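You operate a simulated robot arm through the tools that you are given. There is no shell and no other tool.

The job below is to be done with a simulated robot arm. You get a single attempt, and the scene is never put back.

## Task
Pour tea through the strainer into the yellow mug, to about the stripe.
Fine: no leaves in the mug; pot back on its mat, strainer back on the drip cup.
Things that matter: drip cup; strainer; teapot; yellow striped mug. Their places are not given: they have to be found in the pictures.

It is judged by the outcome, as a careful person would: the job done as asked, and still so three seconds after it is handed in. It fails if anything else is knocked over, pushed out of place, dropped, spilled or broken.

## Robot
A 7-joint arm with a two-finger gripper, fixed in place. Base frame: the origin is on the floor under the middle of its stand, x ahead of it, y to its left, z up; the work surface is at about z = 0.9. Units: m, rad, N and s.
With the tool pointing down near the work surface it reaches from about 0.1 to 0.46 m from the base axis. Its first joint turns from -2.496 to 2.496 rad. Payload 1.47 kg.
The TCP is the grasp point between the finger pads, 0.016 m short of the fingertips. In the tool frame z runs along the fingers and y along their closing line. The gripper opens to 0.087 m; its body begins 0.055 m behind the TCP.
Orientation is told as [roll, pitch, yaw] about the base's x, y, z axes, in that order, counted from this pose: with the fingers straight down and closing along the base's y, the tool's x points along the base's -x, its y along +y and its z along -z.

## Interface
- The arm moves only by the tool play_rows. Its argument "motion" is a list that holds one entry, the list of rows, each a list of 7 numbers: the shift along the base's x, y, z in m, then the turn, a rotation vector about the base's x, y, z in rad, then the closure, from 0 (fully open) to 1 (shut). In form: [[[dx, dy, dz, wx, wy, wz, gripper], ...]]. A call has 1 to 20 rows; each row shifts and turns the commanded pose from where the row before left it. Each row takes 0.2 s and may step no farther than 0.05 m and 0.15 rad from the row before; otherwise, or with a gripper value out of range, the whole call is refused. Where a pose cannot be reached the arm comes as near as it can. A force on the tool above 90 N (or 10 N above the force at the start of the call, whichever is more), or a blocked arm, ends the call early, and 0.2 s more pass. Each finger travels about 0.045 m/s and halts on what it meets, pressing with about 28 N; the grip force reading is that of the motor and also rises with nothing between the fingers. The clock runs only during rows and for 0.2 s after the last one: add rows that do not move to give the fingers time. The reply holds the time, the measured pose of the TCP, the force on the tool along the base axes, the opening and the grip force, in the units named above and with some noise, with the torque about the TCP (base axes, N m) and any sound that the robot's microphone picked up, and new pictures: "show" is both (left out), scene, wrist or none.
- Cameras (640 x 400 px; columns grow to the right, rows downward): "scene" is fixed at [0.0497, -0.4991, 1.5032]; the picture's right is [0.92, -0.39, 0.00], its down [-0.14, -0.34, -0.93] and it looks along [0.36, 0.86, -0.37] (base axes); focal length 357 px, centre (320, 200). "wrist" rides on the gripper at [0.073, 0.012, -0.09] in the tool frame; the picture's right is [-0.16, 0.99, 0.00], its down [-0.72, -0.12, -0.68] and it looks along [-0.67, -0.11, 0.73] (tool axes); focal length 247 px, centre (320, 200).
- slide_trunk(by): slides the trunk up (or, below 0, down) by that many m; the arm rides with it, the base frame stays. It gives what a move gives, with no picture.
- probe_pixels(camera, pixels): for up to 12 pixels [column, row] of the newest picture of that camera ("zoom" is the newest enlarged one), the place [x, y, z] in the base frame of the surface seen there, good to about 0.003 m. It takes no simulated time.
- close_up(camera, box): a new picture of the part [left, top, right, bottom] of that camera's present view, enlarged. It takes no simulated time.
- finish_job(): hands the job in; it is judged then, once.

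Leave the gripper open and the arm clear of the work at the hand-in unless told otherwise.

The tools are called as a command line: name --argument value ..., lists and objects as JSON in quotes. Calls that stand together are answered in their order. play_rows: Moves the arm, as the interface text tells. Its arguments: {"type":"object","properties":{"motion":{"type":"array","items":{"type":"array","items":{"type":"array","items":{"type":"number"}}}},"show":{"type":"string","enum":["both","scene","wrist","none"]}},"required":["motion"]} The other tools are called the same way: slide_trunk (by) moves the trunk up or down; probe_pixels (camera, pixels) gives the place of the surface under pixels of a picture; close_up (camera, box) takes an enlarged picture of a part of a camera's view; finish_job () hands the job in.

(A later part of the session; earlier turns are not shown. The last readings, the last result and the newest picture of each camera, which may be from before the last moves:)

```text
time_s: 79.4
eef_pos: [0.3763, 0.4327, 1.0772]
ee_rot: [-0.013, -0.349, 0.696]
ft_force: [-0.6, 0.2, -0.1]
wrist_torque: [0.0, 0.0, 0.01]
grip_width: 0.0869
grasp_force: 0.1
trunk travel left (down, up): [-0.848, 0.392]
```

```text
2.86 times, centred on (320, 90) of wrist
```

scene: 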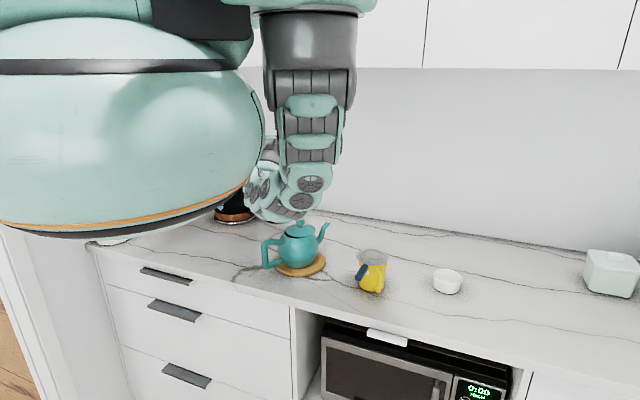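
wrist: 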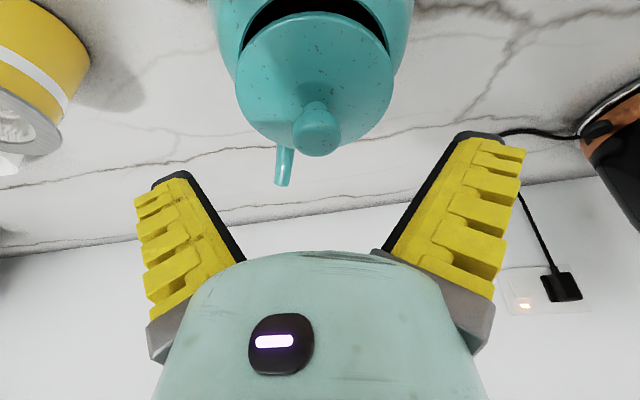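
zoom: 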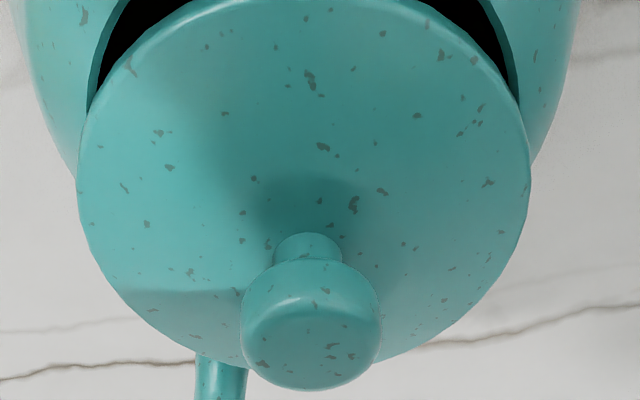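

The knob is directly in line at (316,132). I'll descend 30 mm to z ≈ 1.0475 and half-close to check.

play_rows --motion '[[[0, 0, -0.01, 0, 0, 0, 0], [0, 0, -0.01, 0, 0, 0, 0], [0, 0, -0.0095, 0, 0, 0, 0], [0, 0, 0, 0, 0, 0, 0.5], [0, 0, 0, 0, 0, 0, 0.5], [0, 0, 0, 0, 0, 0, 0.65], [0, 0, 0, 0, 0, 0, 0.65]]]' --show "wrist"

close_up --camera "wrist" --box '[220, 80, 420, 240]'

close_up --camera "scene" --box '[265, 200, 345, 265]'

```text
time_s: 81.0
eef_pos: [0.3753, 0.4327, 1.0478]
ee_rot: [-0.014, -0.35, 0.696]
ft_force: [0.5, -0.2, 0.3]
wrist_torque: [0.01, -0.02, 0.02]
grip_width: 0.0365
grasp_force: 3.9
trunk travel left (down, up): [-0.848, 0.392]
```

wrist: 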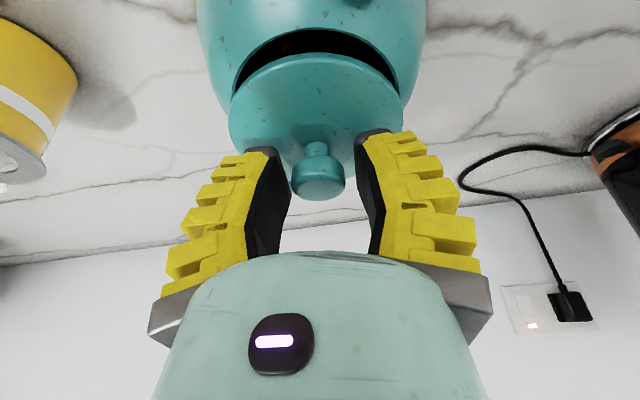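

```text
2.50 times, centred on (320, 160) of wrist
```

zoom: 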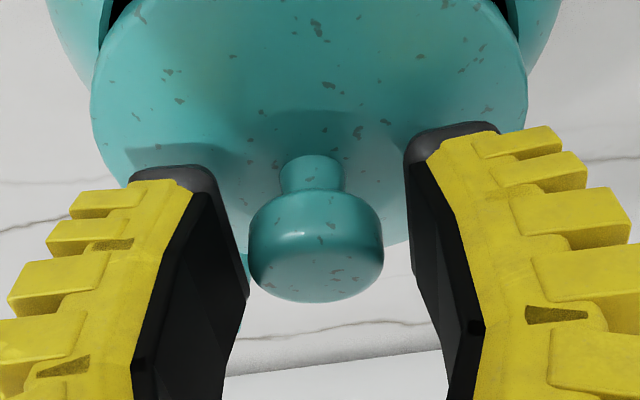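

```text
6.15 times, centred on (305, 232) of scene
```

zoom: 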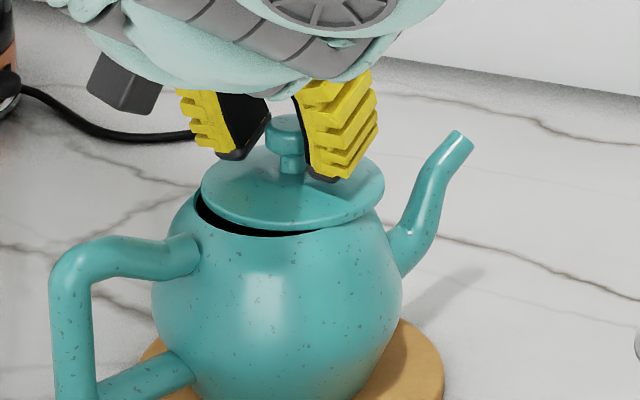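

The fingers are well around the knob with no contact force on the lid plate. I'll close fully.

play_rows --motion '[[[0, 0, 0, 0, 0, 0, 0.75], [0, 0, 0, 0, 0, 0, 0.85], [0, 0, 0, 0, 0, 0, 1], [0, 0, 0, 0, 0, 0, 1], [0, 0, 0, 0, 0, 0, 1]]]' --show "none"

close_up --camera "scene" --box '[265, 200, 345, 265]'

close_up --camera "wrist" --box '[220, 80, 420, 240]'

```text
time_s: 82.2
eef_pos: [0.3755, 0.4332, 1.0491]
ee_rot: [-0.014, -0.35, 0.699]
ft_force: [-1.2, -1.2, 5.4]
wrist_torque: [0.22, -0.08, 0.05]
grip_width: 0.0196
grasp_force: 27.8
trunk travel left (down, up): [-0.848, 0.392]
```

```text
6.15 times, centred on (305, 232) of scene
```

zoom: 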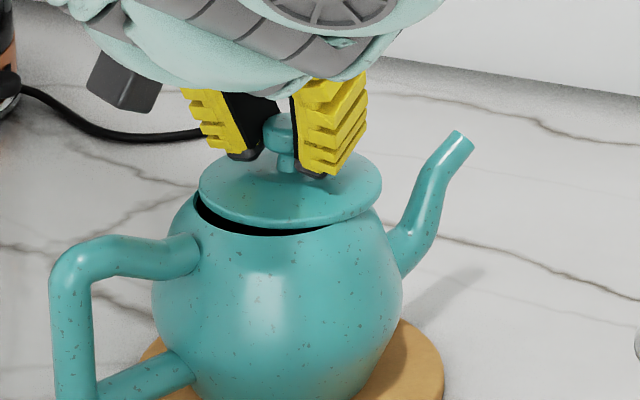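

```text
2.50 times, centred on (320, 160) of wrist
```

zoom: 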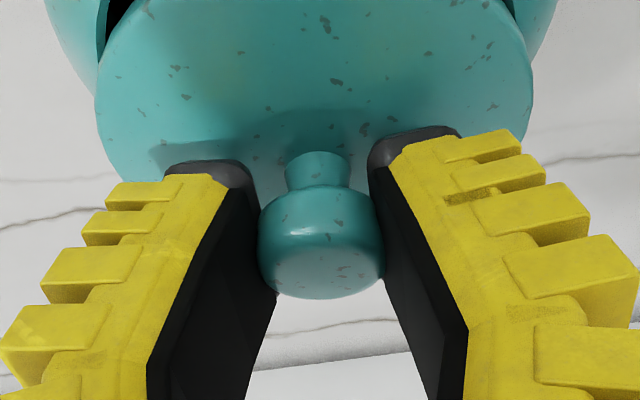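

The knob is fully between the pads at 19.6 mm. I'll lift slowly.

play_rows --motion '[[[0, 0, 0.003, 0, 0, 0, 1], [0, 0, 0.003, 0, 0, 0, 1], [0, 0, 0.003, 0, 0, 0, 1], [0, 0, 0.003, 0, 0, 0, 1], [0, 0, 0.004, 0, 0, 0, 1], [0, 0, 0, 0, 0, 0, 1], [0, 0, 0, 0, 0, 0, 1]]]' --show "wrist"

close_up --camera "scene" --box '[265, 200, 345, 265]'

```text
time_s: 83.8
eef_pos: [0.3758, 0.4325, 1.0637]
ee_rot: [-0.013, -0.348, 0.698]
ft_force: [1.4, 0.5, -0.9]
wrist_torque: [0.04, 0.01, 0.0]
grip_width: 0.0176
grasp_force: 27.9
trunk travel left (down, up): [-0.848, 0.392]
```

wrist: 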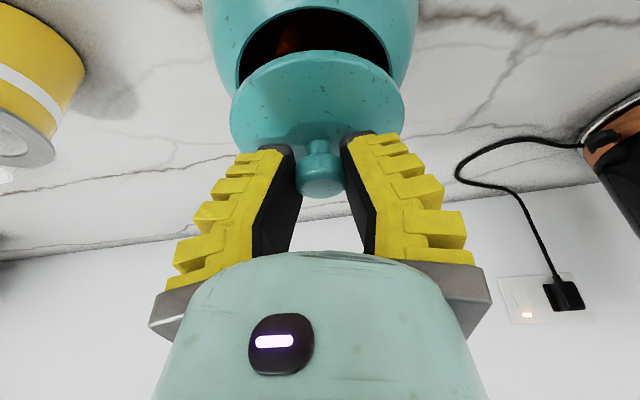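

```text
6.15 times, centred on (305, 232) of scene
```

zoom: 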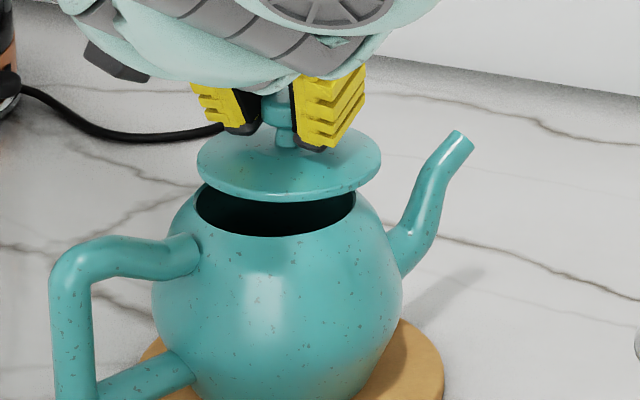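

The lid is off and held. I'll raise it 0.1 m with the trunk, then look at the pot opening for the tea level.

slide_trunk --by 0.1

play_rows --motion '[[[0, 0, 0, 0, 0, 0, 1]]]' --show "both"

close_up --camera "scene" --box '[240, 180, 350, 290]'

close_up --camera "wrist" --box '[200, 0, 440, 150]'

```text
time_s: 85.1
eef_pos: [0.3761, 0.4318, 1.1647]
ee_rot: [-0.014, -0.347, 0.7]
ft_force: [-0.1, -0.7, -1.3]
wrist_torque: [-0.04, 0.01, 0.0]
grip_width: 0.0176
grasp_force: 28.0
trunk travel left (down, up): [-0.948, 0.292]
```

```text
time_s: 85.5
eef_pos: [0.3757, 0.4317, 1.1627]
ee_rot: [-0.014, -0.349, 0.699]
ft_force: [-0.6, -0.3, -0.5]
wrist_torque: [0.0, -0.01, -0.04]
grip_width: 0.0173
grasp_force: 27.9
trunk travel left (down, up): [-0.948, 0.292]
```

scene: 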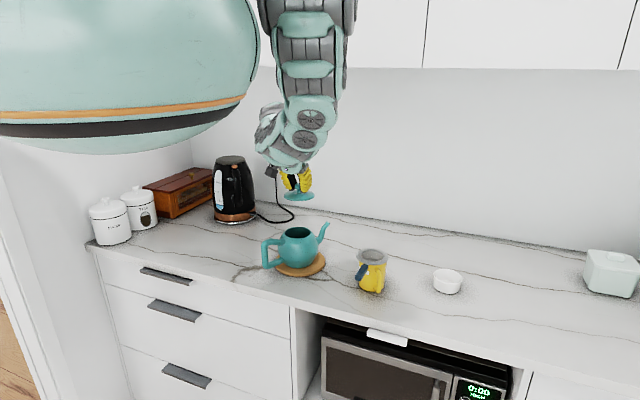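
wrist: 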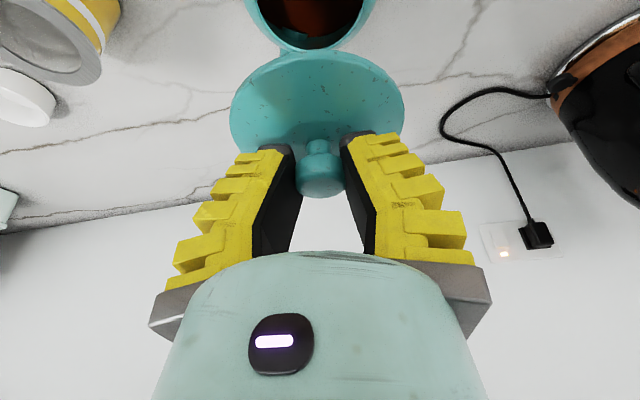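

```text
3.64 times, centred on (295, 235) of scene
```

zoom: 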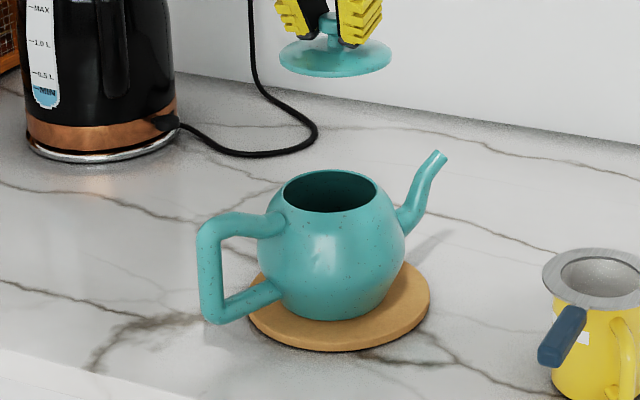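

```text
2.67 times, centred on (320, 75) of wrist
```

zoom: 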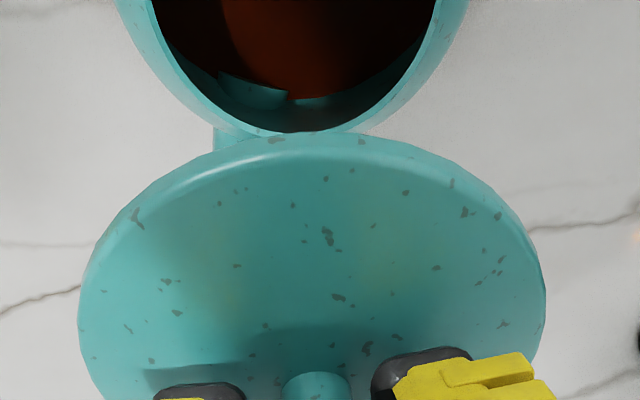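

The lid is off and a reddish tea surface shows inside the pot. I'll probe the tea level, pot rim and opening.

probe_pixels --camera "zoom" --pixels '[[280, 20], [320, 60], [340, 90], [250, 95], [230, 115], [290, 128], [390, 100], [440, 60], [170, 60], [200, 20], [320, 110], [400, 30]]'

close_up --camera "scene" --box '[255, 215, 340, 285]'

close_up --camera "scene" --box '[265, 165, 335, 215]'

```text
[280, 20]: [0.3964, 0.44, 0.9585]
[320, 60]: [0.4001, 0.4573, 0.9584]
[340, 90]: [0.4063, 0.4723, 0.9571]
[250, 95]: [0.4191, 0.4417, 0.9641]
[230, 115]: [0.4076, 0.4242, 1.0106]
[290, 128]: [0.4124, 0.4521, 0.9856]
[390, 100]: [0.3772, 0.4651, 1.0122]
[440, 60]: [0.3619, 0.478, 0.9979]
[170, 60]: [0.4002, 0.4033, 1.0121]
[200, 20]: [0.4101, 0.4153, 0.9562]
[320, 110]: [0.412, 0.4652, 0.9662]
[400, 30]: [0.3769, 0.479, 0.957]
```

```text
5.71 times, centred on (298, 250) of scene
```

zoom: 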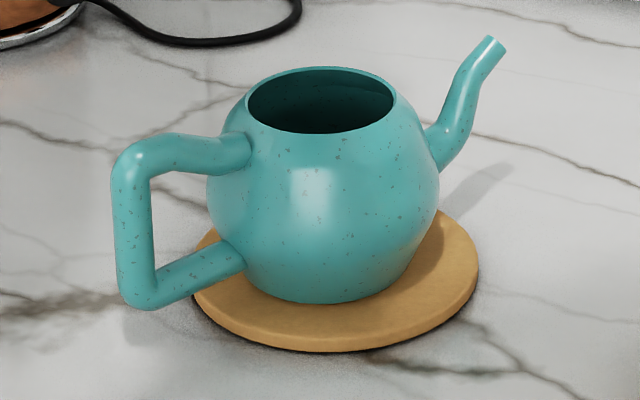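

```text
8.00 times, centred on (300, 190) of scene
```

zoom: 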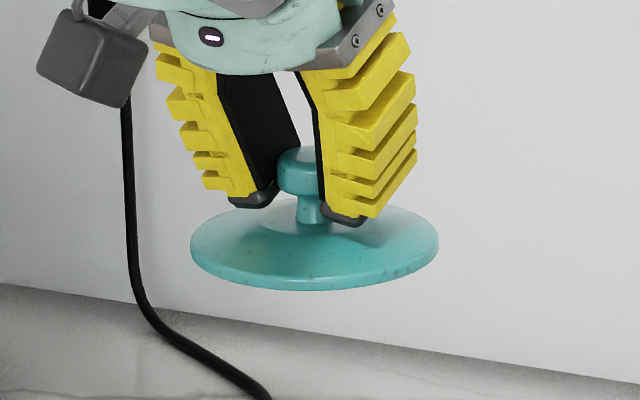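

The tea surface in the pot is at z ≈ 0.957 (roughly 0.4 L), and the lid is a plain disc hanging level. I'll set the lid down on free counter to the left of the mat, around (0.18, 0.55), the same radius as here so the arm just swings left. First I'll swing over at this height.

play_rows --motion '[[[-0.0196, 0.0118, 0, 0, 0, 0.04, 1], [-0.0196, 0.0118, 0, 0, 0, 0.04, 1], [-0.0196, 0.0118, 0, 0, 0, 0.04, 1], [-0.0196, 0.0118, 0, 0, 0, 0.04, 1], [-0.0196, 0.0118, 0, 0, 0, 0.04, 1], [-0.0196, 0.0118, 0, 0, 0, 0.04, 1], [-0.0196, 0.0118, 0, 0, 0, 0.04, 1], [-0.0196, 0.0118, 0, 0, 0, 0.04, 1], [-0.0196, 0.0118, 0, 0, 0, 0.04, 1], [-0.0196, 0.0118, 0, 0, 0, 0.04, 1], [0, 0, 0, 0, 0, 0, 1], [0, 0, 0, 0, 0, 0, 1]]]' --show "both"

```text
time_s: 88.1
eef_pos: [0.174, 0.5219, 1.1704]
ee_rot: [-0.013, -0.349, 1.096]
ft_force: [0.1, -0.2, -1.0]
wrist_torque: [0.0, 0.02, -0.01]
grip_width: 0.0172
grasp_force: 27.9
out of reach, approached as far as the arm can: row 9, 10
trunk travel left (down, up): [-0.948, 0.292]
```

scene: 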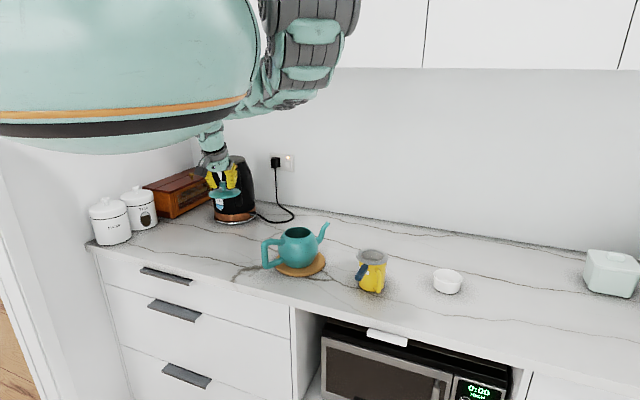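
wrist: 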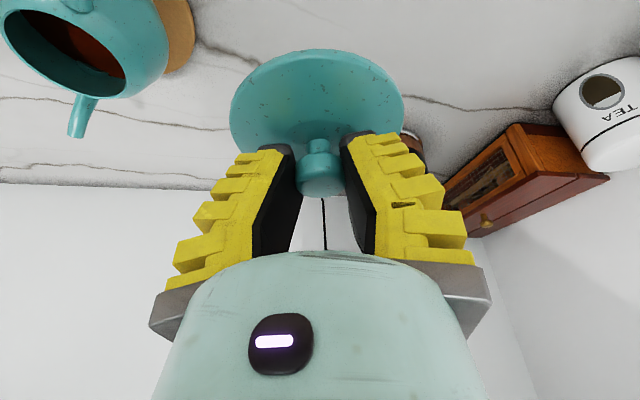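

It reached (0.174, 0.522). I'll shift 2.6 cm in +x to be farther from the counter's front edge, then lower with the trunk.

play_rows --motion '[[[0.013, 0, 0, 0, 0, 0, 1], [0.013, 0, 0, 0, 0, 0, 1], [0, 0, 0, 0, 0, 0, 1], [0, 0, 0, 0, 0, 0, 1]]]' --show "none"

slide_trunk --by -0.19

play_rows --motion '[[[0, 0, 0, 0, 0, 0, 1]]]' --show "both"

```text
time_s: 89.1
eef_pos: [0.2016, 0.5245, 1.1704]
ee_rot: [-0.013, -0.349, 1.095]
ft_force: [0.0, 0.5, 0.2]
wrist_torque: [0.0, -0.01, 0.02]
grip_width: 0.0173
grasp_force: 27.9
trunk travel left (down, up): [-0.948, 0.292]
```

```text
time_s: 91.2
eef_pos: [0.1997, 0.5248, 0.9805]
ee_rot: [-0.014, -0.349, 1.098]
ft_force: [-0.5, 0.3, -0.9]
wrist_torque: [0.03, 0.0, 0.01]
grip_width: 0.0171
grasp_force: 28.5
trunk travel left (down, up): [-0.758, 0.482]
```

```text
time_s: 91.6
eef_pos: [0.2008, 0.5238, 0.98]
ee_rot: [-0.013, -0.348, 1.098]
ft_force: [-0.6, 0.9, -0.4]
wrist_torque: [-0.03, 0.02, 0.0]
grip_width: 0.0169
grasp_force: 28.1
trunk travel left (down, up): [-0.758, 0.482]
```

scene: 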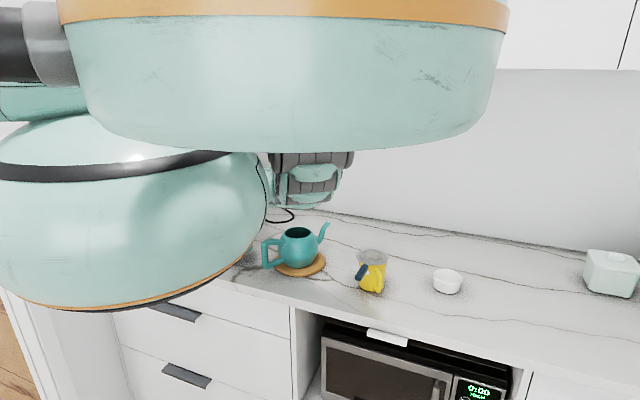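
wrist: 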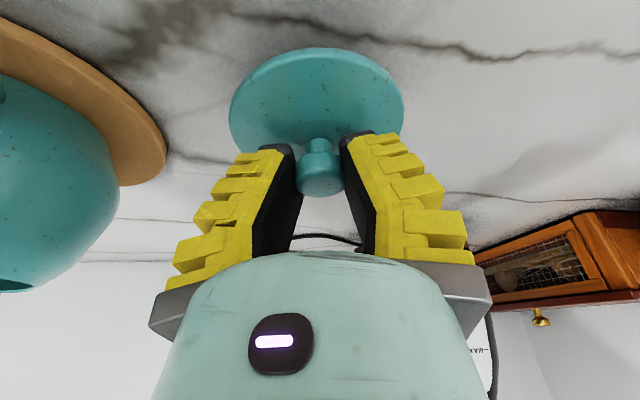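

The lid is hanging above clear counter. I'll probe the lid's edge height and the counter below.

probe_pixels --camera "wrist" --pixels '[[317, 52], [235, 105], [400, 105], [317, 100], [260, 140], [375, 130], [200, 60], [317, 30], [450, 150], [130, 180], [160, 140], [430, 60]]'

```text
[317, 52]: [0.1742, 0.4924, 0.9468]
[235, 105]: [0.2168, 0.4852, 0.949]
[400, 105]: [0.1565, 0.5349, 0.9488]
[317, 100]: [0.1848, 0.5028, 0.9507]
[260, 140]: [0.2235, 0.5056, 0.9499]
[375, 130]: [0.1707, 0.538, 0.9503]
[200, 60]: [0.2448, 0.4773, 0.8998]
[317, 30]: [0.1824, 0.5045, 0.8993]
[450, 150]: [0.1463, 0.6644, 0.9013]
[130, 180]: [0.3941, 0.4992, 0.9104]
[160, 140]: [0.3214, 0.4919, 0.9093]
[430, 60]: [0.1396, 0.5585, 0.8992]
```

The lid edge is level at z ≈ 0.9485, so about 43 mm to go. I'll lower 36 mm with the trunk, then finish in small arm steps.

slide_trunk --by -0.036

play_rows --motion '[[[0, 0, -0.002, 0, 0, 0, 1], [0, 0, -0.002, 0, 0, 0, 1], [0, 0, 0, 0, 0, 0, 1], [0, 0, 0, 0, 0, 0, 1]]]' --show "wrist"

probe_pixels --camera "wrist" --pixels '[[317, 54], [238, 105], [398, 105], [317, 100], [260, 138], [375, 130]]'

```text
time_s: 92.4
eef_pos: [0.201, 0.5262, 0.9458]
ee_rot: [-0.01, -0.354, 1.099]
ft_force: [-0.8, 0.5, 8.5]
wrist_torque: [0.19, -0.07, 0.01]
grip_width: 0.0187
grasp_force: 27.9
trunk travel left (down, up): [-0.722, 0.518]
```

```text
time_s: 93.4
eef_pos: [0.2003, 0.5268, 0.9421]
ee_rot: [-0.012, -0.355, 1.099]
ft_force: [0.2, 1.2, 20.4]
wrist_torque: [0.1, -0.04, 0.02]
grip_width: 0.0213
grasp_force: 28.4
trunk travel left (down, up): [-0.722, 0.518]
```

wrist: 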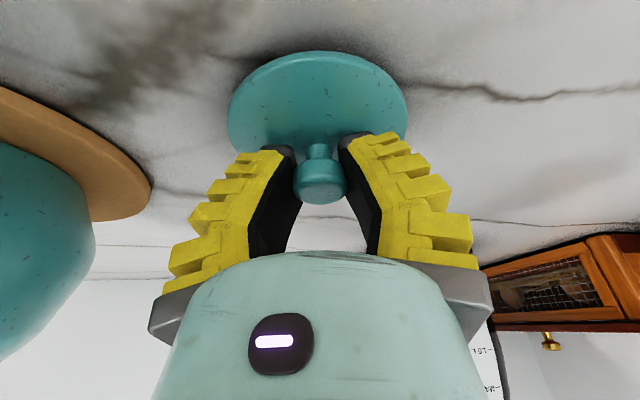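

```text
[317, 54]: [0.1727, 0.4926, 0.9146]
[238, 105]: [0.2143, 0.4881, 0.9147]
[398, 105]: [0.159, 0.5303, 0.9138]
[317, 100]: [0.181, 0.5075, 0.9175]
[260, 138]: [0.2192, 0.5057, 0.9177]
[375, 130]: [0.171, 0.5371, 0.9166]
```

The lid has touched down on its underside collar, pressing 20 N. I'll ease up about 6 mm to unload it, then open slowly.

play_rows --motion '[[[0, 0, 0.002, 0, 0, 0, 1], [0, 0, 0.002, 0, 0, 0, 1], [0, 0, 0.0015, 0, 0, 0, 1], [0, 0, 0, 0, 0, 0, 1]]]' --show "none"

```text
time_s: 94.4
eef_pos: [0.2001, 0.5234, 0.9443]
ee_rot: [-0.013, -0.346, 1.099]
ft_force: [-0.8, -0.2, -1.1]
wrist_torque: [-0.04, -0.05, 0.0]
grip_width: 0.0193
grasp_force: 28.0
trunk travel left (down, up): [-0.722, 0.518]
```

The force is now about -1 N, so the lid is just hanging or barely touching. I'll lower 1 mm and open gradually.

play_rows --motion '[[[0, 0, -0.001, 0, 0, 0, 1], [0, 0, 0, 0, 0, 0, 0.85], [0, 0, 0, 0, 0, 0, 0.75], [0, 0, 0, 0, 0, 0, 0.6], [0, 0, 0, 0, 0, 0, 0.4], [0, 0, 0, 0, 0, 0, 0.1], [0, 0, 0, 0, 0, 0, 0], [0, 0, 0, 0, 0, 0, 0], [0, 0, 0, 0, 0, 0, 0]]]' --show "wrist"

slide_trunk --by 0.15

play_rows --motion '[[[0, 0, 0, 0, 0, 0, 0]]]' --show "both"

```text
time_s: 96.4
eef_pos: [0.1984, 0.5236, 0.9452]
ee_rot: [-0.013, -0.349, 1.098]
ft_force: [0.2, -0.8, 0.0]
wrist_torque: [-0.04, 0.03, 0.01]
grip_width: 0.087
grasp_force: 0.1
trunk travel left (down, up): [-0.722, 0.518]
```

wrist: 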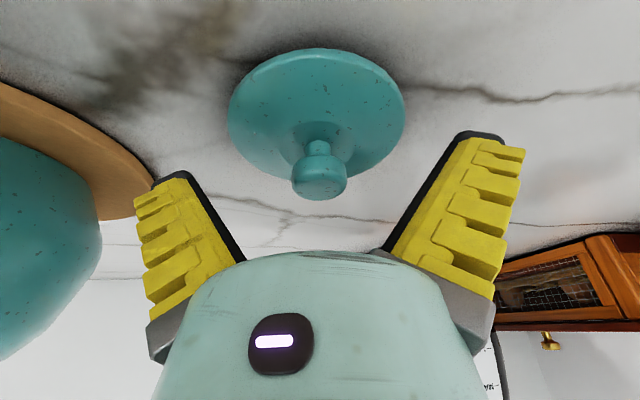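

```text
time_s: 98.2
eef_pos: [0.1993, 0.524, 1.0943]
ee_rot: [-0.014, -0.351, 1.098]
ft_force: [0.0, 0.6, 0.1]
wrist_torque: [-0.04, -0.02, 0.0]
grip_width: 0.087
grasp_force: 0.1
trunk travel left (down, up): [-0.872, 0.368]
```

```text
time_s: 98.6
eef_pos: [0.1995, 0.5237, 1.0954]
ee_rot: [-0.014, -0.349, 1.098]
ft_force: [0.4, -0.2, 0.6]
wrist_torque: [-0.03, 0.02, -0.02]
grip_width: 0.0871
grasp_force: 0.0
trunk travel left (down, up): [-0.872, 0.368]
```

scene: 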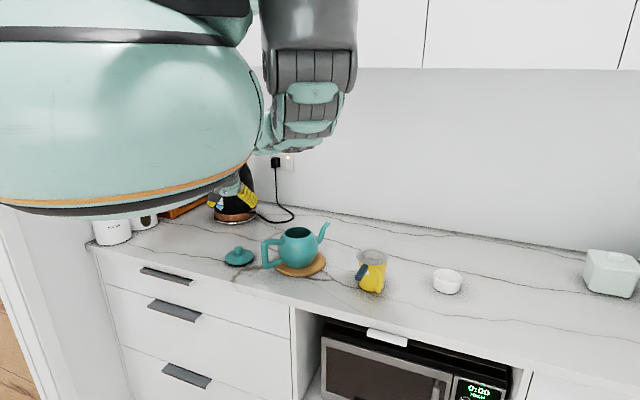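
wrist: 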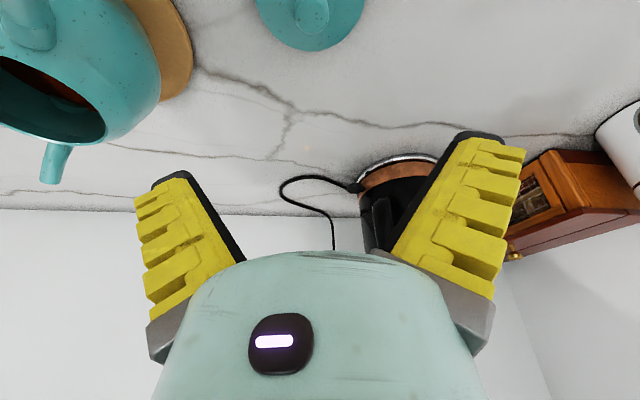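

The lid rests on the counter at about (235,257) in the picture. I'll record the lid and pot handle positions exactly.

close_up --camera "scene" --box '[215, 215, 345, 290]'

probe_pixels --camera "zoom" --pixels '[[117, 160], [117, 170], [50, 205], [190, 200], [117, 225], [235, 200], [235, 230], [240, 255], [262, 125], [300, 120], [543, 42], [290, 240]]'

```text
4.92 times, centred on (280, 252) of scene
```

zoom: 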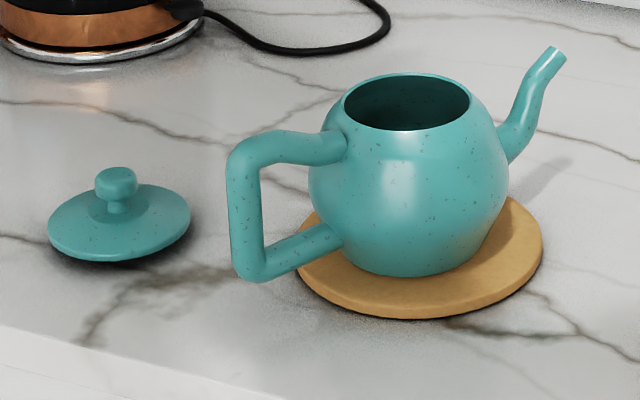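

```text
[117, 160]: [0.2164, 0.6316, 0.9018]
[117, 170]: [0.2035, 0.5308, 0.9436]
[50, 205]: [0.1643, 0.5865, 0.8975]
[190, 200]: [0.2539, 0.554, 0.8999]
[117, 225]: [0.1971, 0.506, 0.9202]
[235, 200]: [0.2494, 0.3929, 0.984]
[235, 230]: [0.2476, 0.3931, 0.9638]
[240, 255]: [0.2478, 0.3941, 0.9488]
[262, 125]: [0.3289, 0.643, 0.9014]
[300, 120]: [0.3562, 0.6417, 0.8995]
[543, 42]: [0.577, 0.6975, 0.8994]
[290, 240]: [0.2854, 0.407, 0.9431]
```

I'll re-probe at the bar's mid-line and at the pot opening and spout tip for a precise grasp.

probe_pixels --camera "zoom" --pixels '[[245, 190], [245, 220], [247, 250], [260, 148], [290, 146], [320, 147], [556, 54], [548, 50], [346, 102], [469, 97], [405, 75], [405, 129]]'

probe_pixels --camera "zoom" --pixels '[[100, 185], [132, 185], [116, 182], [55, 235], [185, 225], [120, 260], [118, 207], [302, 260], [540, 245], [400, 310], [420, 270], [330, 240]]'

```text
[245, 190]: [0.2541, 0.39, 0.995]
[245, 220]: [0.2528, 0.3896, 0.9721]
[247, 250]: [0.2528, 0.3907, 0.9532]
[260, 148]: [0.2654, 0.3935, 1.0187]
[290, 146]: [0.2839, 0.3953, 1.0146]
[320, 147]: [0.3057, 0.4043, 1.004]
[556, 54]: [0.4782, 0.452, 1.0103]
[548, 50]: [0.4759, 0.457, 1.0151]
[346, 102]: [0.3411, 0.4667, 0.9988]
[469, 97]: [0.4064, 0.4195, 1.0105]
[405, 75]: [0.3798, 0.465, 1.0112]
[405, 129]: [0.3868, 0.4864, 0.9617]
```

```text
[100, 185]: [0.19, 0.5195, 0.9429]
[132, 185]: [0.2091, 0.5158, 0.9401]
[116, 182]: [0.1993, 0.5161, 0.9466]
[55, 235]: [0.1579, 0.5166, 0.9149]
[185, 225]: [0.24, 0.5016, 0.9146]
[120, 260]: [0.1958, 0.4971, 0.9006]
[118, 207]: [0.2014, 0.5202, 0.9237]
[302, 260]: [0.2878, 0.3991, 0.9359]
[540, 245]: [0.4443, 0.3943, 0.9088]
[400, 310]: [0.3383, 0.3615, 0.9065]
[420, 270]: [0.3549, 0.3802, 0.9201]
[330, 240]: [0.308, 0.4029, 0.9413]
```

The pot shifted about 7 mm toward -x, with the handle's outer bar at about (0.2567, 0.398) and the axis still at 15.5°. I'll go back to the pre-grasp pose behind and above the handle, yaw 15° and tilt 47°.

play_rows --motion '[[[0, 0, 0.02, 0, 0, 0, 0], [0, -0.015, 0.01, 0, 0, -0.1194, 0], [0.005, -0.02, 0, 0, 0, -0.1194, 0], [0.005, -0.02, 0, 0, 0, -0.1194, 0], [0.005, -0.02, 0, 0, 0, -0.1194, 0], [0.005, -0.02, 0, 0, 0, -0.1194, 0], [0.005, -0.02, 0, 0, 0, -0.1194, 0], [0.005, -0.0177, 0, 0, 0, -0.1194, 0], [0.005, 0, 0, 0.0303, -0.113, 0, 0], [0.002, 0, 0, 0.0303, -0.113, 0, 0], [0, 0, 0, 0.0303, -0.113, 0, 0], [0, 0, 0, 0.0303, -0.113, 0, 0], [0, 0, 0, 0, 0, 0, 0], [0, 0, 0, 0, 0, 0, 0]]]' --show "both"

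```text
time_s: 101.6
eef_pos: [0.2366, 0.3911, 1.1246]
ee_rot: [-0.011, -0.817, 0.261]
ft_force: [-0.4, 1.1, -0.1]
wrist_torque: [0.03, 0.01, 0.04]
grip_width: 0.0872
grasp_force: 0.0
trunk travel left (down, up): [-0.872, 0.368]
```

scene: 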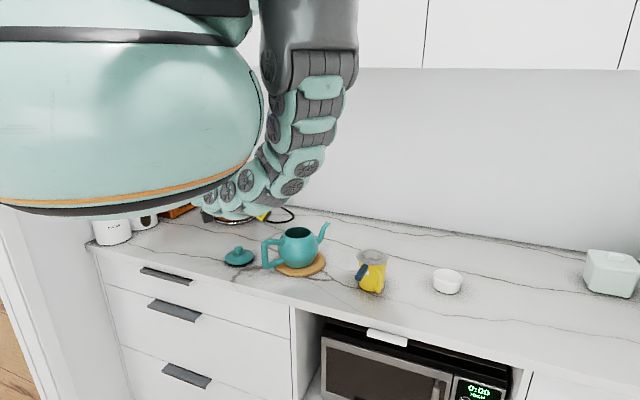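
wrist: 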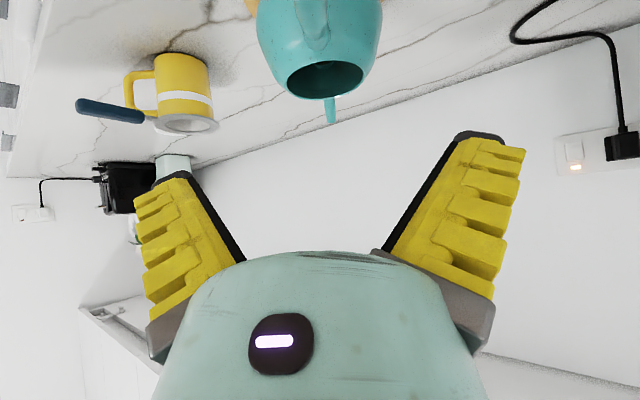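

The pose was reached exactly. I'll lower 6 cm to the pre-grasp height and look at the handle with the wrist camera.

play_rows --motion '[[[0, 0, -0.02, 0, 0, 0, 0], [0, 0, -0.02, 0, 0, 0, 0], [0, 0, -0.022, 0, 0, 0, 0], [0, 0, 0, 0, 0, 0, 0], [0, 0, 0, 0, 0, 0, 0]]]' --show "wrist"

probe_pixels --camera "wrist" --pixels '[[308, 5], [311, 30], [314, 50], [317, 75], [320, 95], [323, 115], [325, 128], [296, 60], [333, 60], [300, 90], [338, 90], [335, 150]]'

close_up --camera "wrist" --box '[220, 0, 440, 190]'

```text
time_s: 102.8
eef_pos: [0.2352, 0.3904, 1.0619]
ee_rot: [-0.011, -0.817, 0.26]
ft_force: [0.4, 0.3, -0.1]
wrist_torque: [-0.03, 0.02, -0.01]
grip_width: 0.087
grasp_force: 0.1
trunk travel left (down, up): [-0.872, 0.368]
```

wrist: 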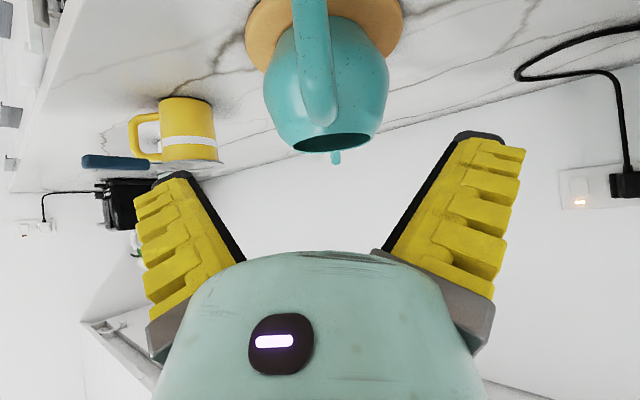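

```text
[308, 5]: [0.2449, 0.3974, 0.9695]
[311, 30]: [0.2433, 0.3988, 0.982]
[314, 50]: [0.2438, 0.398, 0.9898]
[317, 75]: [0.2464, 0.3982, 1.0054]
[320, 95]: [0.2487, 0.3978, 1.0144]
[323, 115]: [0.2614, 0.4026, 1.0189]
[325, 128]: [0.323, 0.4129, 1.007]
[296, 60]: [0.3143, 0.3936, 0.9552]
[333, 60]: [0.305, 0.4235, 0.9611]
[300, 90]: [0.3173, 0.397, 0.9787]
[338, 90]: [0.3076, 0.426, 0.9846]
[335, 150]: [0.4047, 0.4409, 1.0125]
```

```text
2.11 times, centred on (330, 95) of wrist
```

zoom: 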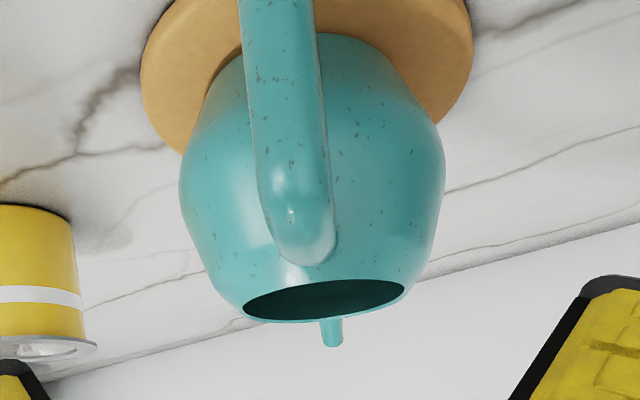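

The handle's centre is now (0.253, 0.400), so I need a lateral correction of about 4 mm. I'll then advance to the top bar, slightly deeper than last time at TCP ≈ (0.280, 0.4076, 1.005).

play_rows --motion '[[[-0.0011, 0.0041, 0, 0, 0, 0, 0], [0.0091, 0.0026, -0.0114, 0, 0, 0, 0], [0.0091, 0.0026, -0.0114, 0, 0, 0, 0], [0.0091, 0.0026, -0.0114, 0, 0, 0, 0], [0.0091, 0.0026, -0.0114, 0, 0, 0, 0], [0.0091, 0.0025, -0.0114, 0, 0, 0, 0], [0, 0, 0, 0, 0, 0, 0], [0, 0, 0, 0, 0, 0, 0]]]' --show "both"

close_up --camera "scene" --box '[230, 200, 330, 290]'

close_up --camera "wrist" --box '[200, 60, 440, 260]'

```text
time_s: 104.6
eef_pos: [0.28, 0.4073, 1.0048]
ee_rot: [-0.012, -0.815, 0.262]
ft_force: [0.0, -0.6, -0.3]
wrist_torque: [0.02, 0.0, -0.03]
grip_width: 0.0872
grasp_force: 0.1
trunk travel left (down, up): [-0.872, 0.368]
```

scene: 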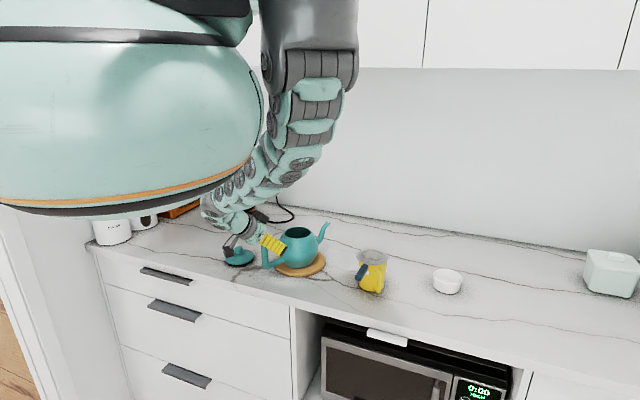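
wrist: 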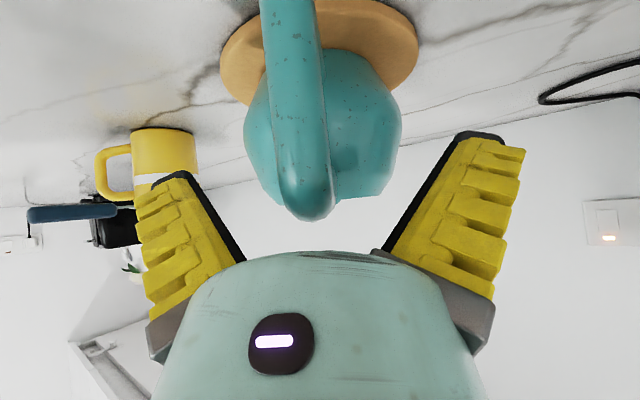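

```text
4.44 times, centred on (280, 245) of scene
```

zoom: 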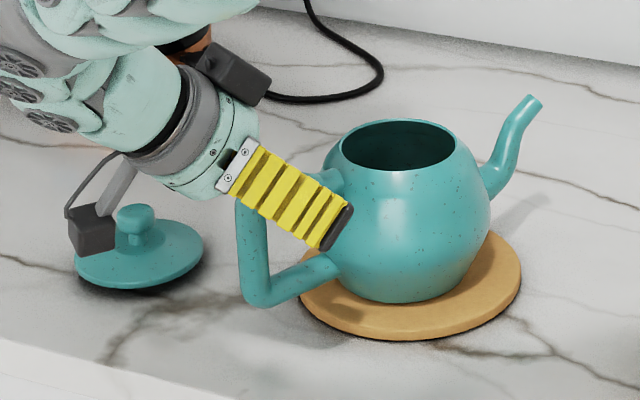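

```text
2.00 times, centred on (320, 160) of wrist
```

zoom: 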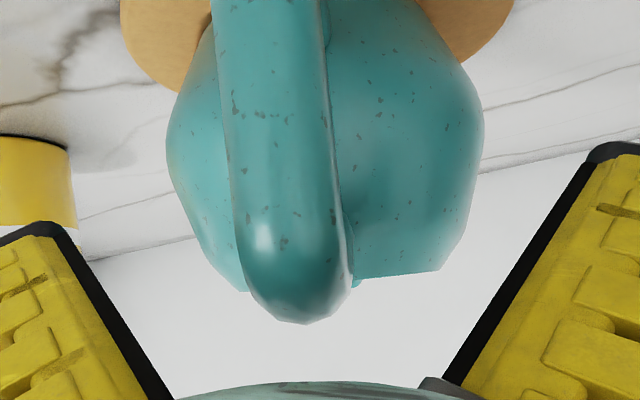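

The handle is about 1.5 mm to the left of centre. I'll correct that and close.

play_rows --motion '[[[0.0004, -0.0015, 0, 0, 0, 0, 0.3], [0, 0, 0, 0, 0, 0, 0.5], [0, 0, 0, 0, 0, 0, 0.7], [0, 0, 0, 0, 0, 0, 0.85], [0, 0, 0, 0, 0, 0, 1], [0, 0, 0, 0, 0, 0, 1], [0, 0, 0, 0, 0, 0, 1], [0, 0, 0, 0, 0, 0, 1]]]' --show "wrist"

close_up --camera "scene" --box '[230, 200, 330, 290]'

```text
time_s: 106.4
eef_pos: [0.2813, 0.4077, 1.006]
ee_rot: [-0.01, -0.817, 0.258]
ft_force: [-3.3, -2.2, 8.0]
wrist_torque: [0.15, -0.65, -0.07]
grip_width: 0.0151
grasp_force: 28.5
trunk travel left (down, up): [-0.872, 0.368]
```

wrist: 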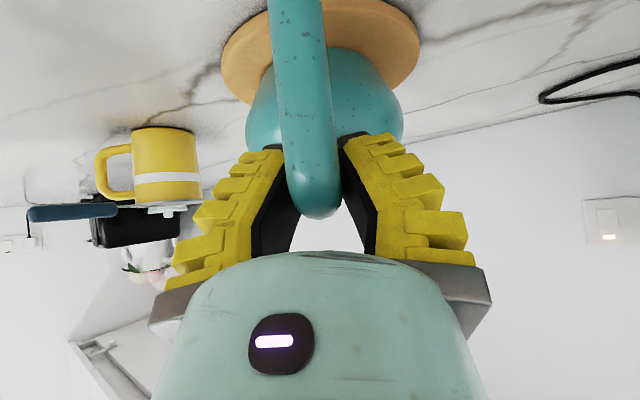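

```text
4.44 times, centred on (280, 245) of scene
```

zoom: 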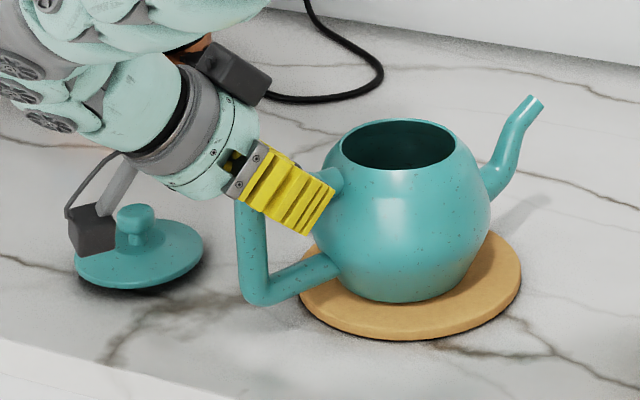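

Gripped at 15.1 mm, as before. I'll lift 3 cm slowly and check level.

play_rows --motion '[[[0, 0, 0.003, 0, 0, 0, 1], [0, 0, 0.003, 0, 0, 0, 1], [0, 0, 0.004, 0, 0, 0, 1], [0, 0, 0.005, 0, 0, 0, 1], [0, 0, 0.005, 0, 0, 0, 1], [0, 0, 0.005, 0, 0, 0, 1], [0, 0, 0.005, 0, 0, 0, 1], [0, 0, 0, 0, 0, 0, 1], [0, 0, 0, 0, 0, 0, 1]]]' --show "both"

close_up --camera "scene" --box '[230, 190, 340, 290]'

```text
time_s: 108.4
eef_pos: [0.2809, 0.4061, 1.0357]
ee_rot: [-0.015, -0.816, 0.263]
ft_force: [0.8, 0.5, -7.6]
wrist_torque: [-0.14, 0.47, 0.04]
grip_width: 0.0064
grasp_force: 28.1
trunk travel left (down, up): [-0.872, 0.368]
```

scene: 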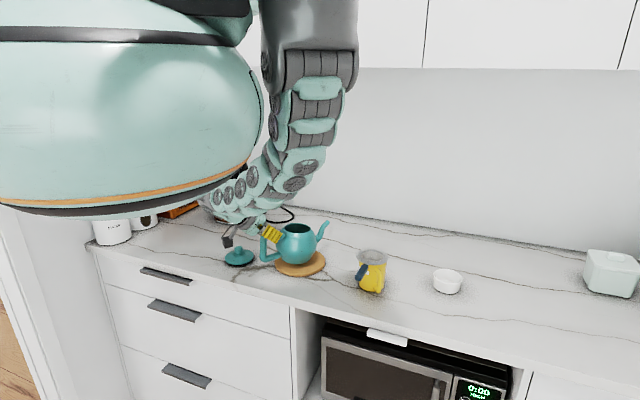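
wrist: 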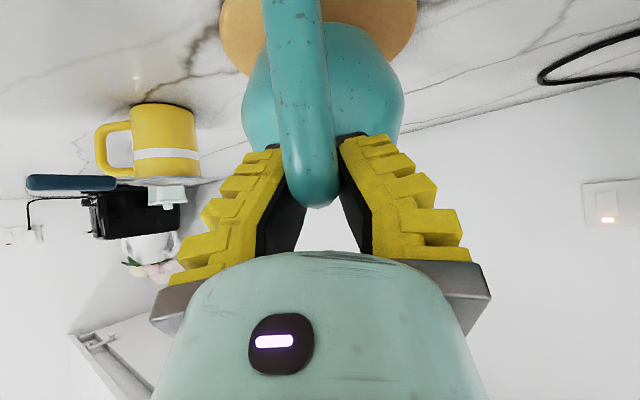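

```text
4.00 times, centred on (285, 240) of scene
```

zoom: 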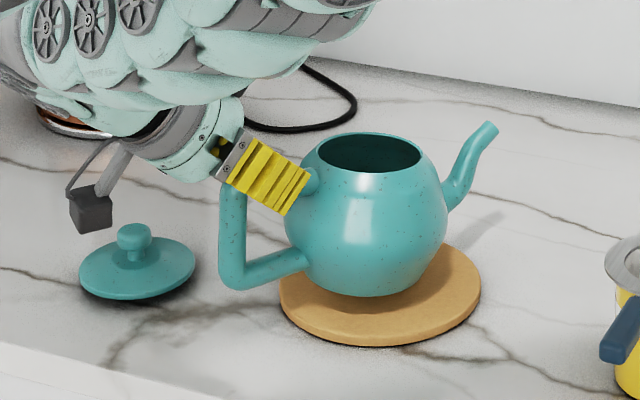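

The pot is airborne. I'll probe the rim and spout for tilt and for the tip position relative to the TCP.

probe_pixels --camera "zoom" --pixels '[[317, 150], [419, 150], [368, 133], [365, 171], [487, 125], [494, 130], [483, 128], [232, 215], [228, 260], [290, 260], [300, 180], [370, 290]]'

close_up --camera "scene" --box '[290, 205, 340, 245]'

```text
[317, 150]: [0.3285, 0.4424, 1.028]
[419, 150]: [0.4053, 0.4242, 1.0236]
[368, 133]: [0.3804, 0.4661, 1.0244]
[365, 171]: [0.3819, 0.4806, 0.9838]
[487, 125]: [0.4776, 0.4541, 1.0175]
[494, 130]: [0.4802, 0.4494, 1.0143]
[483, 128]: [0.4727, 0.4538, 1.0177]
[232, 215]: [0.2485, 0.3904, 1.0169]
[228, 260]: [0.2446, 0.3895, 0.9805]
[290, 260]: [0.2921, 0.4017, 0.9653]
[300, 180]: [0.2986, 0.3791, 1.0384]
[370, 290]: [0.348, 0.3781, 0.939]
```

```text
10.00 times, centred on (315, 225) of scene
```

zoom: 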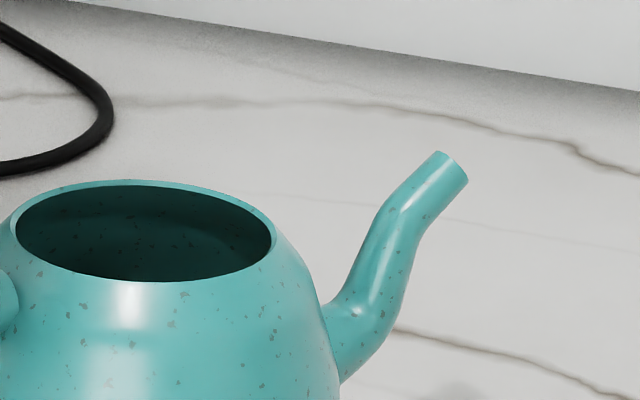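

The pot hangs about 4–5° nose-down, and the tip is 0.206 m ahead and 20 mm below the TCP. No lid this time. I'll raise the trunk and swing over to the mug as before.

slide_trunk --by 0.135

play_rows --motion '[[[0.0024, -0.01195, 0, 0, 0, -0.0471, 1], [0.0024, -0.01195, 0, 0, 0, -0.0471, 1], [0.0024, -0.01195, 0, 0, 0, -0.0471, 1], [0.0024, -0.01195, 0, 0, 0, -0.0471, 1], [0.0024, -0.01195, 0, 0, 0, -0.0471, 1], [0.0024, -0.01195, 0, 0, 0, -0.0471, 1], [0.0024, -0.01195, 0, 0, 0, -0.0471, 1], [0.0024, -0.01195, 0, 0, 0, -0.0471, 1], [0.0024, -0.01195, 0, 0, 0, -0.0471, 1], [0.0024, -0.01195, 0, 0, 0, -0.0471, 1], [0, 0, 0, 0, 0, 0, 1], [0, 0, 0, 0, 0, 0, 1]]]' --show "both"

close_up --camera "scene" --box '[270, 180, 410, 300]'

```text
time_s: 110.0
eef_pos: [0.2805, 0.4055, 1.1697]
ee_rot: [-0.015, -0.814, 0.262]
ft_force: [1.4, 0.3, -7.1]
wrist_torque: [-0.12, 0.49, 0.01]
grip_width: 0.0068
grasp_force: 28.3
trunk travel left (down, up): [-1.007, 0.233]
```

```text
time_s: 112.6
eef_pos: [0.3034, 0.2863, 1.1713]
ee_rot: [-0.014, -0.816, -0.207]
ft_force: [-0.2, 0.2, -8.5]
wrist_torque: [0.1, 0.47, 0.0]
grip_width: 0.0068
grasp_force: 27.6
trunk travel left (down, up): [-1.007, 0.233]
```

scene: 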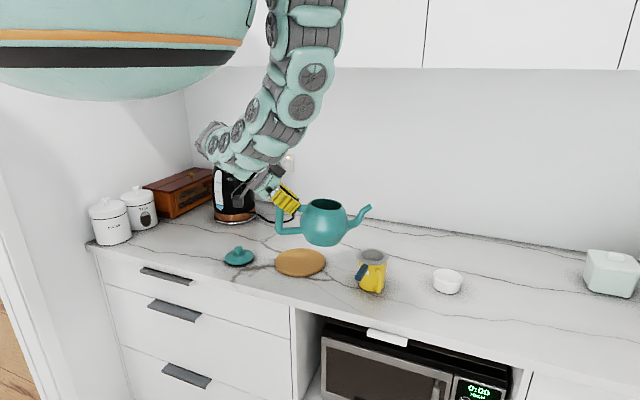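
wrist: 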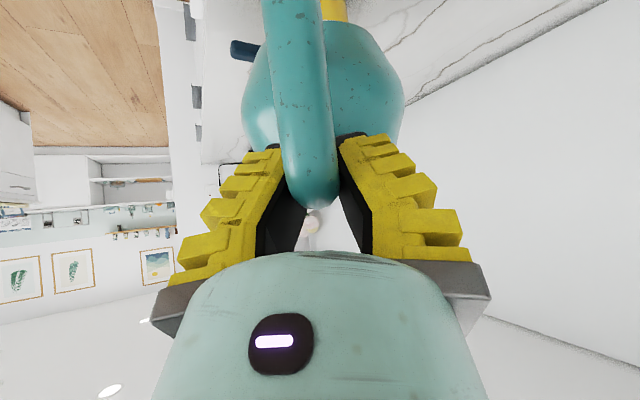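

```text
3.33 times, centred on (340, 240) of scene
```

zoom: 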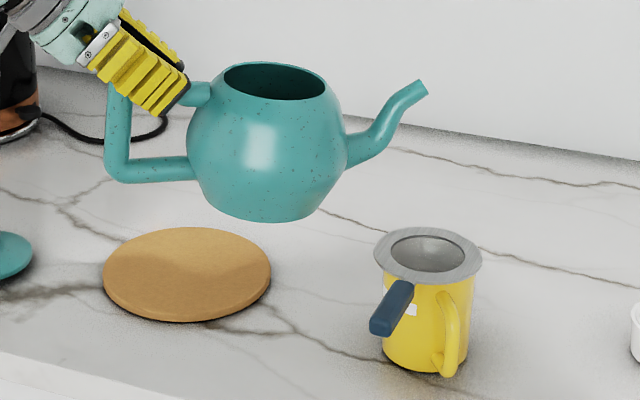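

The geometry is as planned. I'll take several static readings for a weight and torque baseline before pouring, and probe the tip.

probe_pixels --camera "zoom" --pixels '[[415, 83], [420, 87], [425, 92], [408, 90], [222, 80], [325, 85], [275, 63]]'

play_rows --motion '[[[0, 0, 0, 0, 0, 0, 1]]]' --show "none"

play_rows --motion '[[[0, 0, 0, 0, 0, 0, 1]]]' --show "none"

play_rows --motion '[[[0, 0, 0, 0, 0, 0, 1]]]' --show "none"

play_rows --motion '[[[0, 0, 0, 0, 0, 0, 1]]]' --show "none"

play_rows --motion '[[[0, 0, 0, 0, 0, 0, 1]]]' --show "none"

play_rows --motion '[[[0, 0, 0, 0, 0, 0, 1]]]' --show "none"

```text
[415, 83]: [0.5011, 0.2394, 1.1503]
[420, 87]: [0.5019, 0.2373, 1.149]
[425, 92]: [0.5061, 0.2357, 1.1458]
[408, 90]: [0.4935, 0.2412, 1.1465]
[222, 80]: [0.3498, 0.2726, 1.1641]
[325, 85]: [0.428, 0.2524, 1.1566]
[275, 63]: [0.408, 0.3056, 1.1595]
```

```text
time_s: 113.0
eef_pos: [0.3055, 0.2874, 1.1715]
ee_rot: [-0.013, -0.816, -0.209]
ft_force: [0.0, 0.4, -6.7]
wrist_torque: [0.12, 0.52, 0.0]
grip_width: 0.0067
grasp_force: 27.4
trunk travel left (down, up): [-1.007, 0.233]
```

```text
time_s: 113.4
eef_pos: [0.3038, 0.2875, 1.1706]
ee_rot: [-0.013, -0.815, -0.209]
ft_force: [-0.5, -0.2, -7.3]
wrist_torque: [0.07, 0.51, 0.01]
grip_width: 0.007
grasp_force: 28.0
trunk travel left (down, up): [-1.007, 0.233]
```

```text
time_s: 113.8
eef_pos: [0.3043, 0.2868, 1.1699]
ee_rot: [-0.014, -0.814, -0.209]
ft_force: [0.1, 0.1, -7.7]
wrist_torque: [0.12, 0.53, -0.03]
grip_width: 0.0069
grasp_force: 28.3
trunk travel left (down, up): [-1.007, 0.233]
```

```text
time_s: 114.2
eef_pos: [0.305, 0.2867, 1.1711]
ee_rot: [-0.014, -0.814, -0.209]
ft_force: [0.6, 0.0, -7.0]
wrist_torque: [0.11, 0.5, -0.02]
grip_width: 0.0065
grasp_force: 28.3
trunk travel left (down, up): [-1.007, 0.233]
```

```text
time_s: 114.6
eef_pos: [0.3045, 0.2872, 1.1713]
ee_rot: [-0.014, -0.814, -0.209]
ft_force: [0.2, 0.7, -7.4]
wrist_torque: [0.11, 0.5, -0.02]
grip_width: 0.007
grasp_force: 27.9
trunk travel left (down, up): [-1.007, 0.233]
```

```text
time_s: 115.0
eef_pos: [0.3054, 0.2872, 1.1699]
ee_rot: [-0.014, -0.816, -0.21]
ft_force: [-0.3, -0.3, -6.8]
wrist_torque: [0.12, 0.49, 0.02]
grip_width: 0.0068
grasp_force: 27.9
trunk travel left (down, up): [-1.007, 0.233]
```

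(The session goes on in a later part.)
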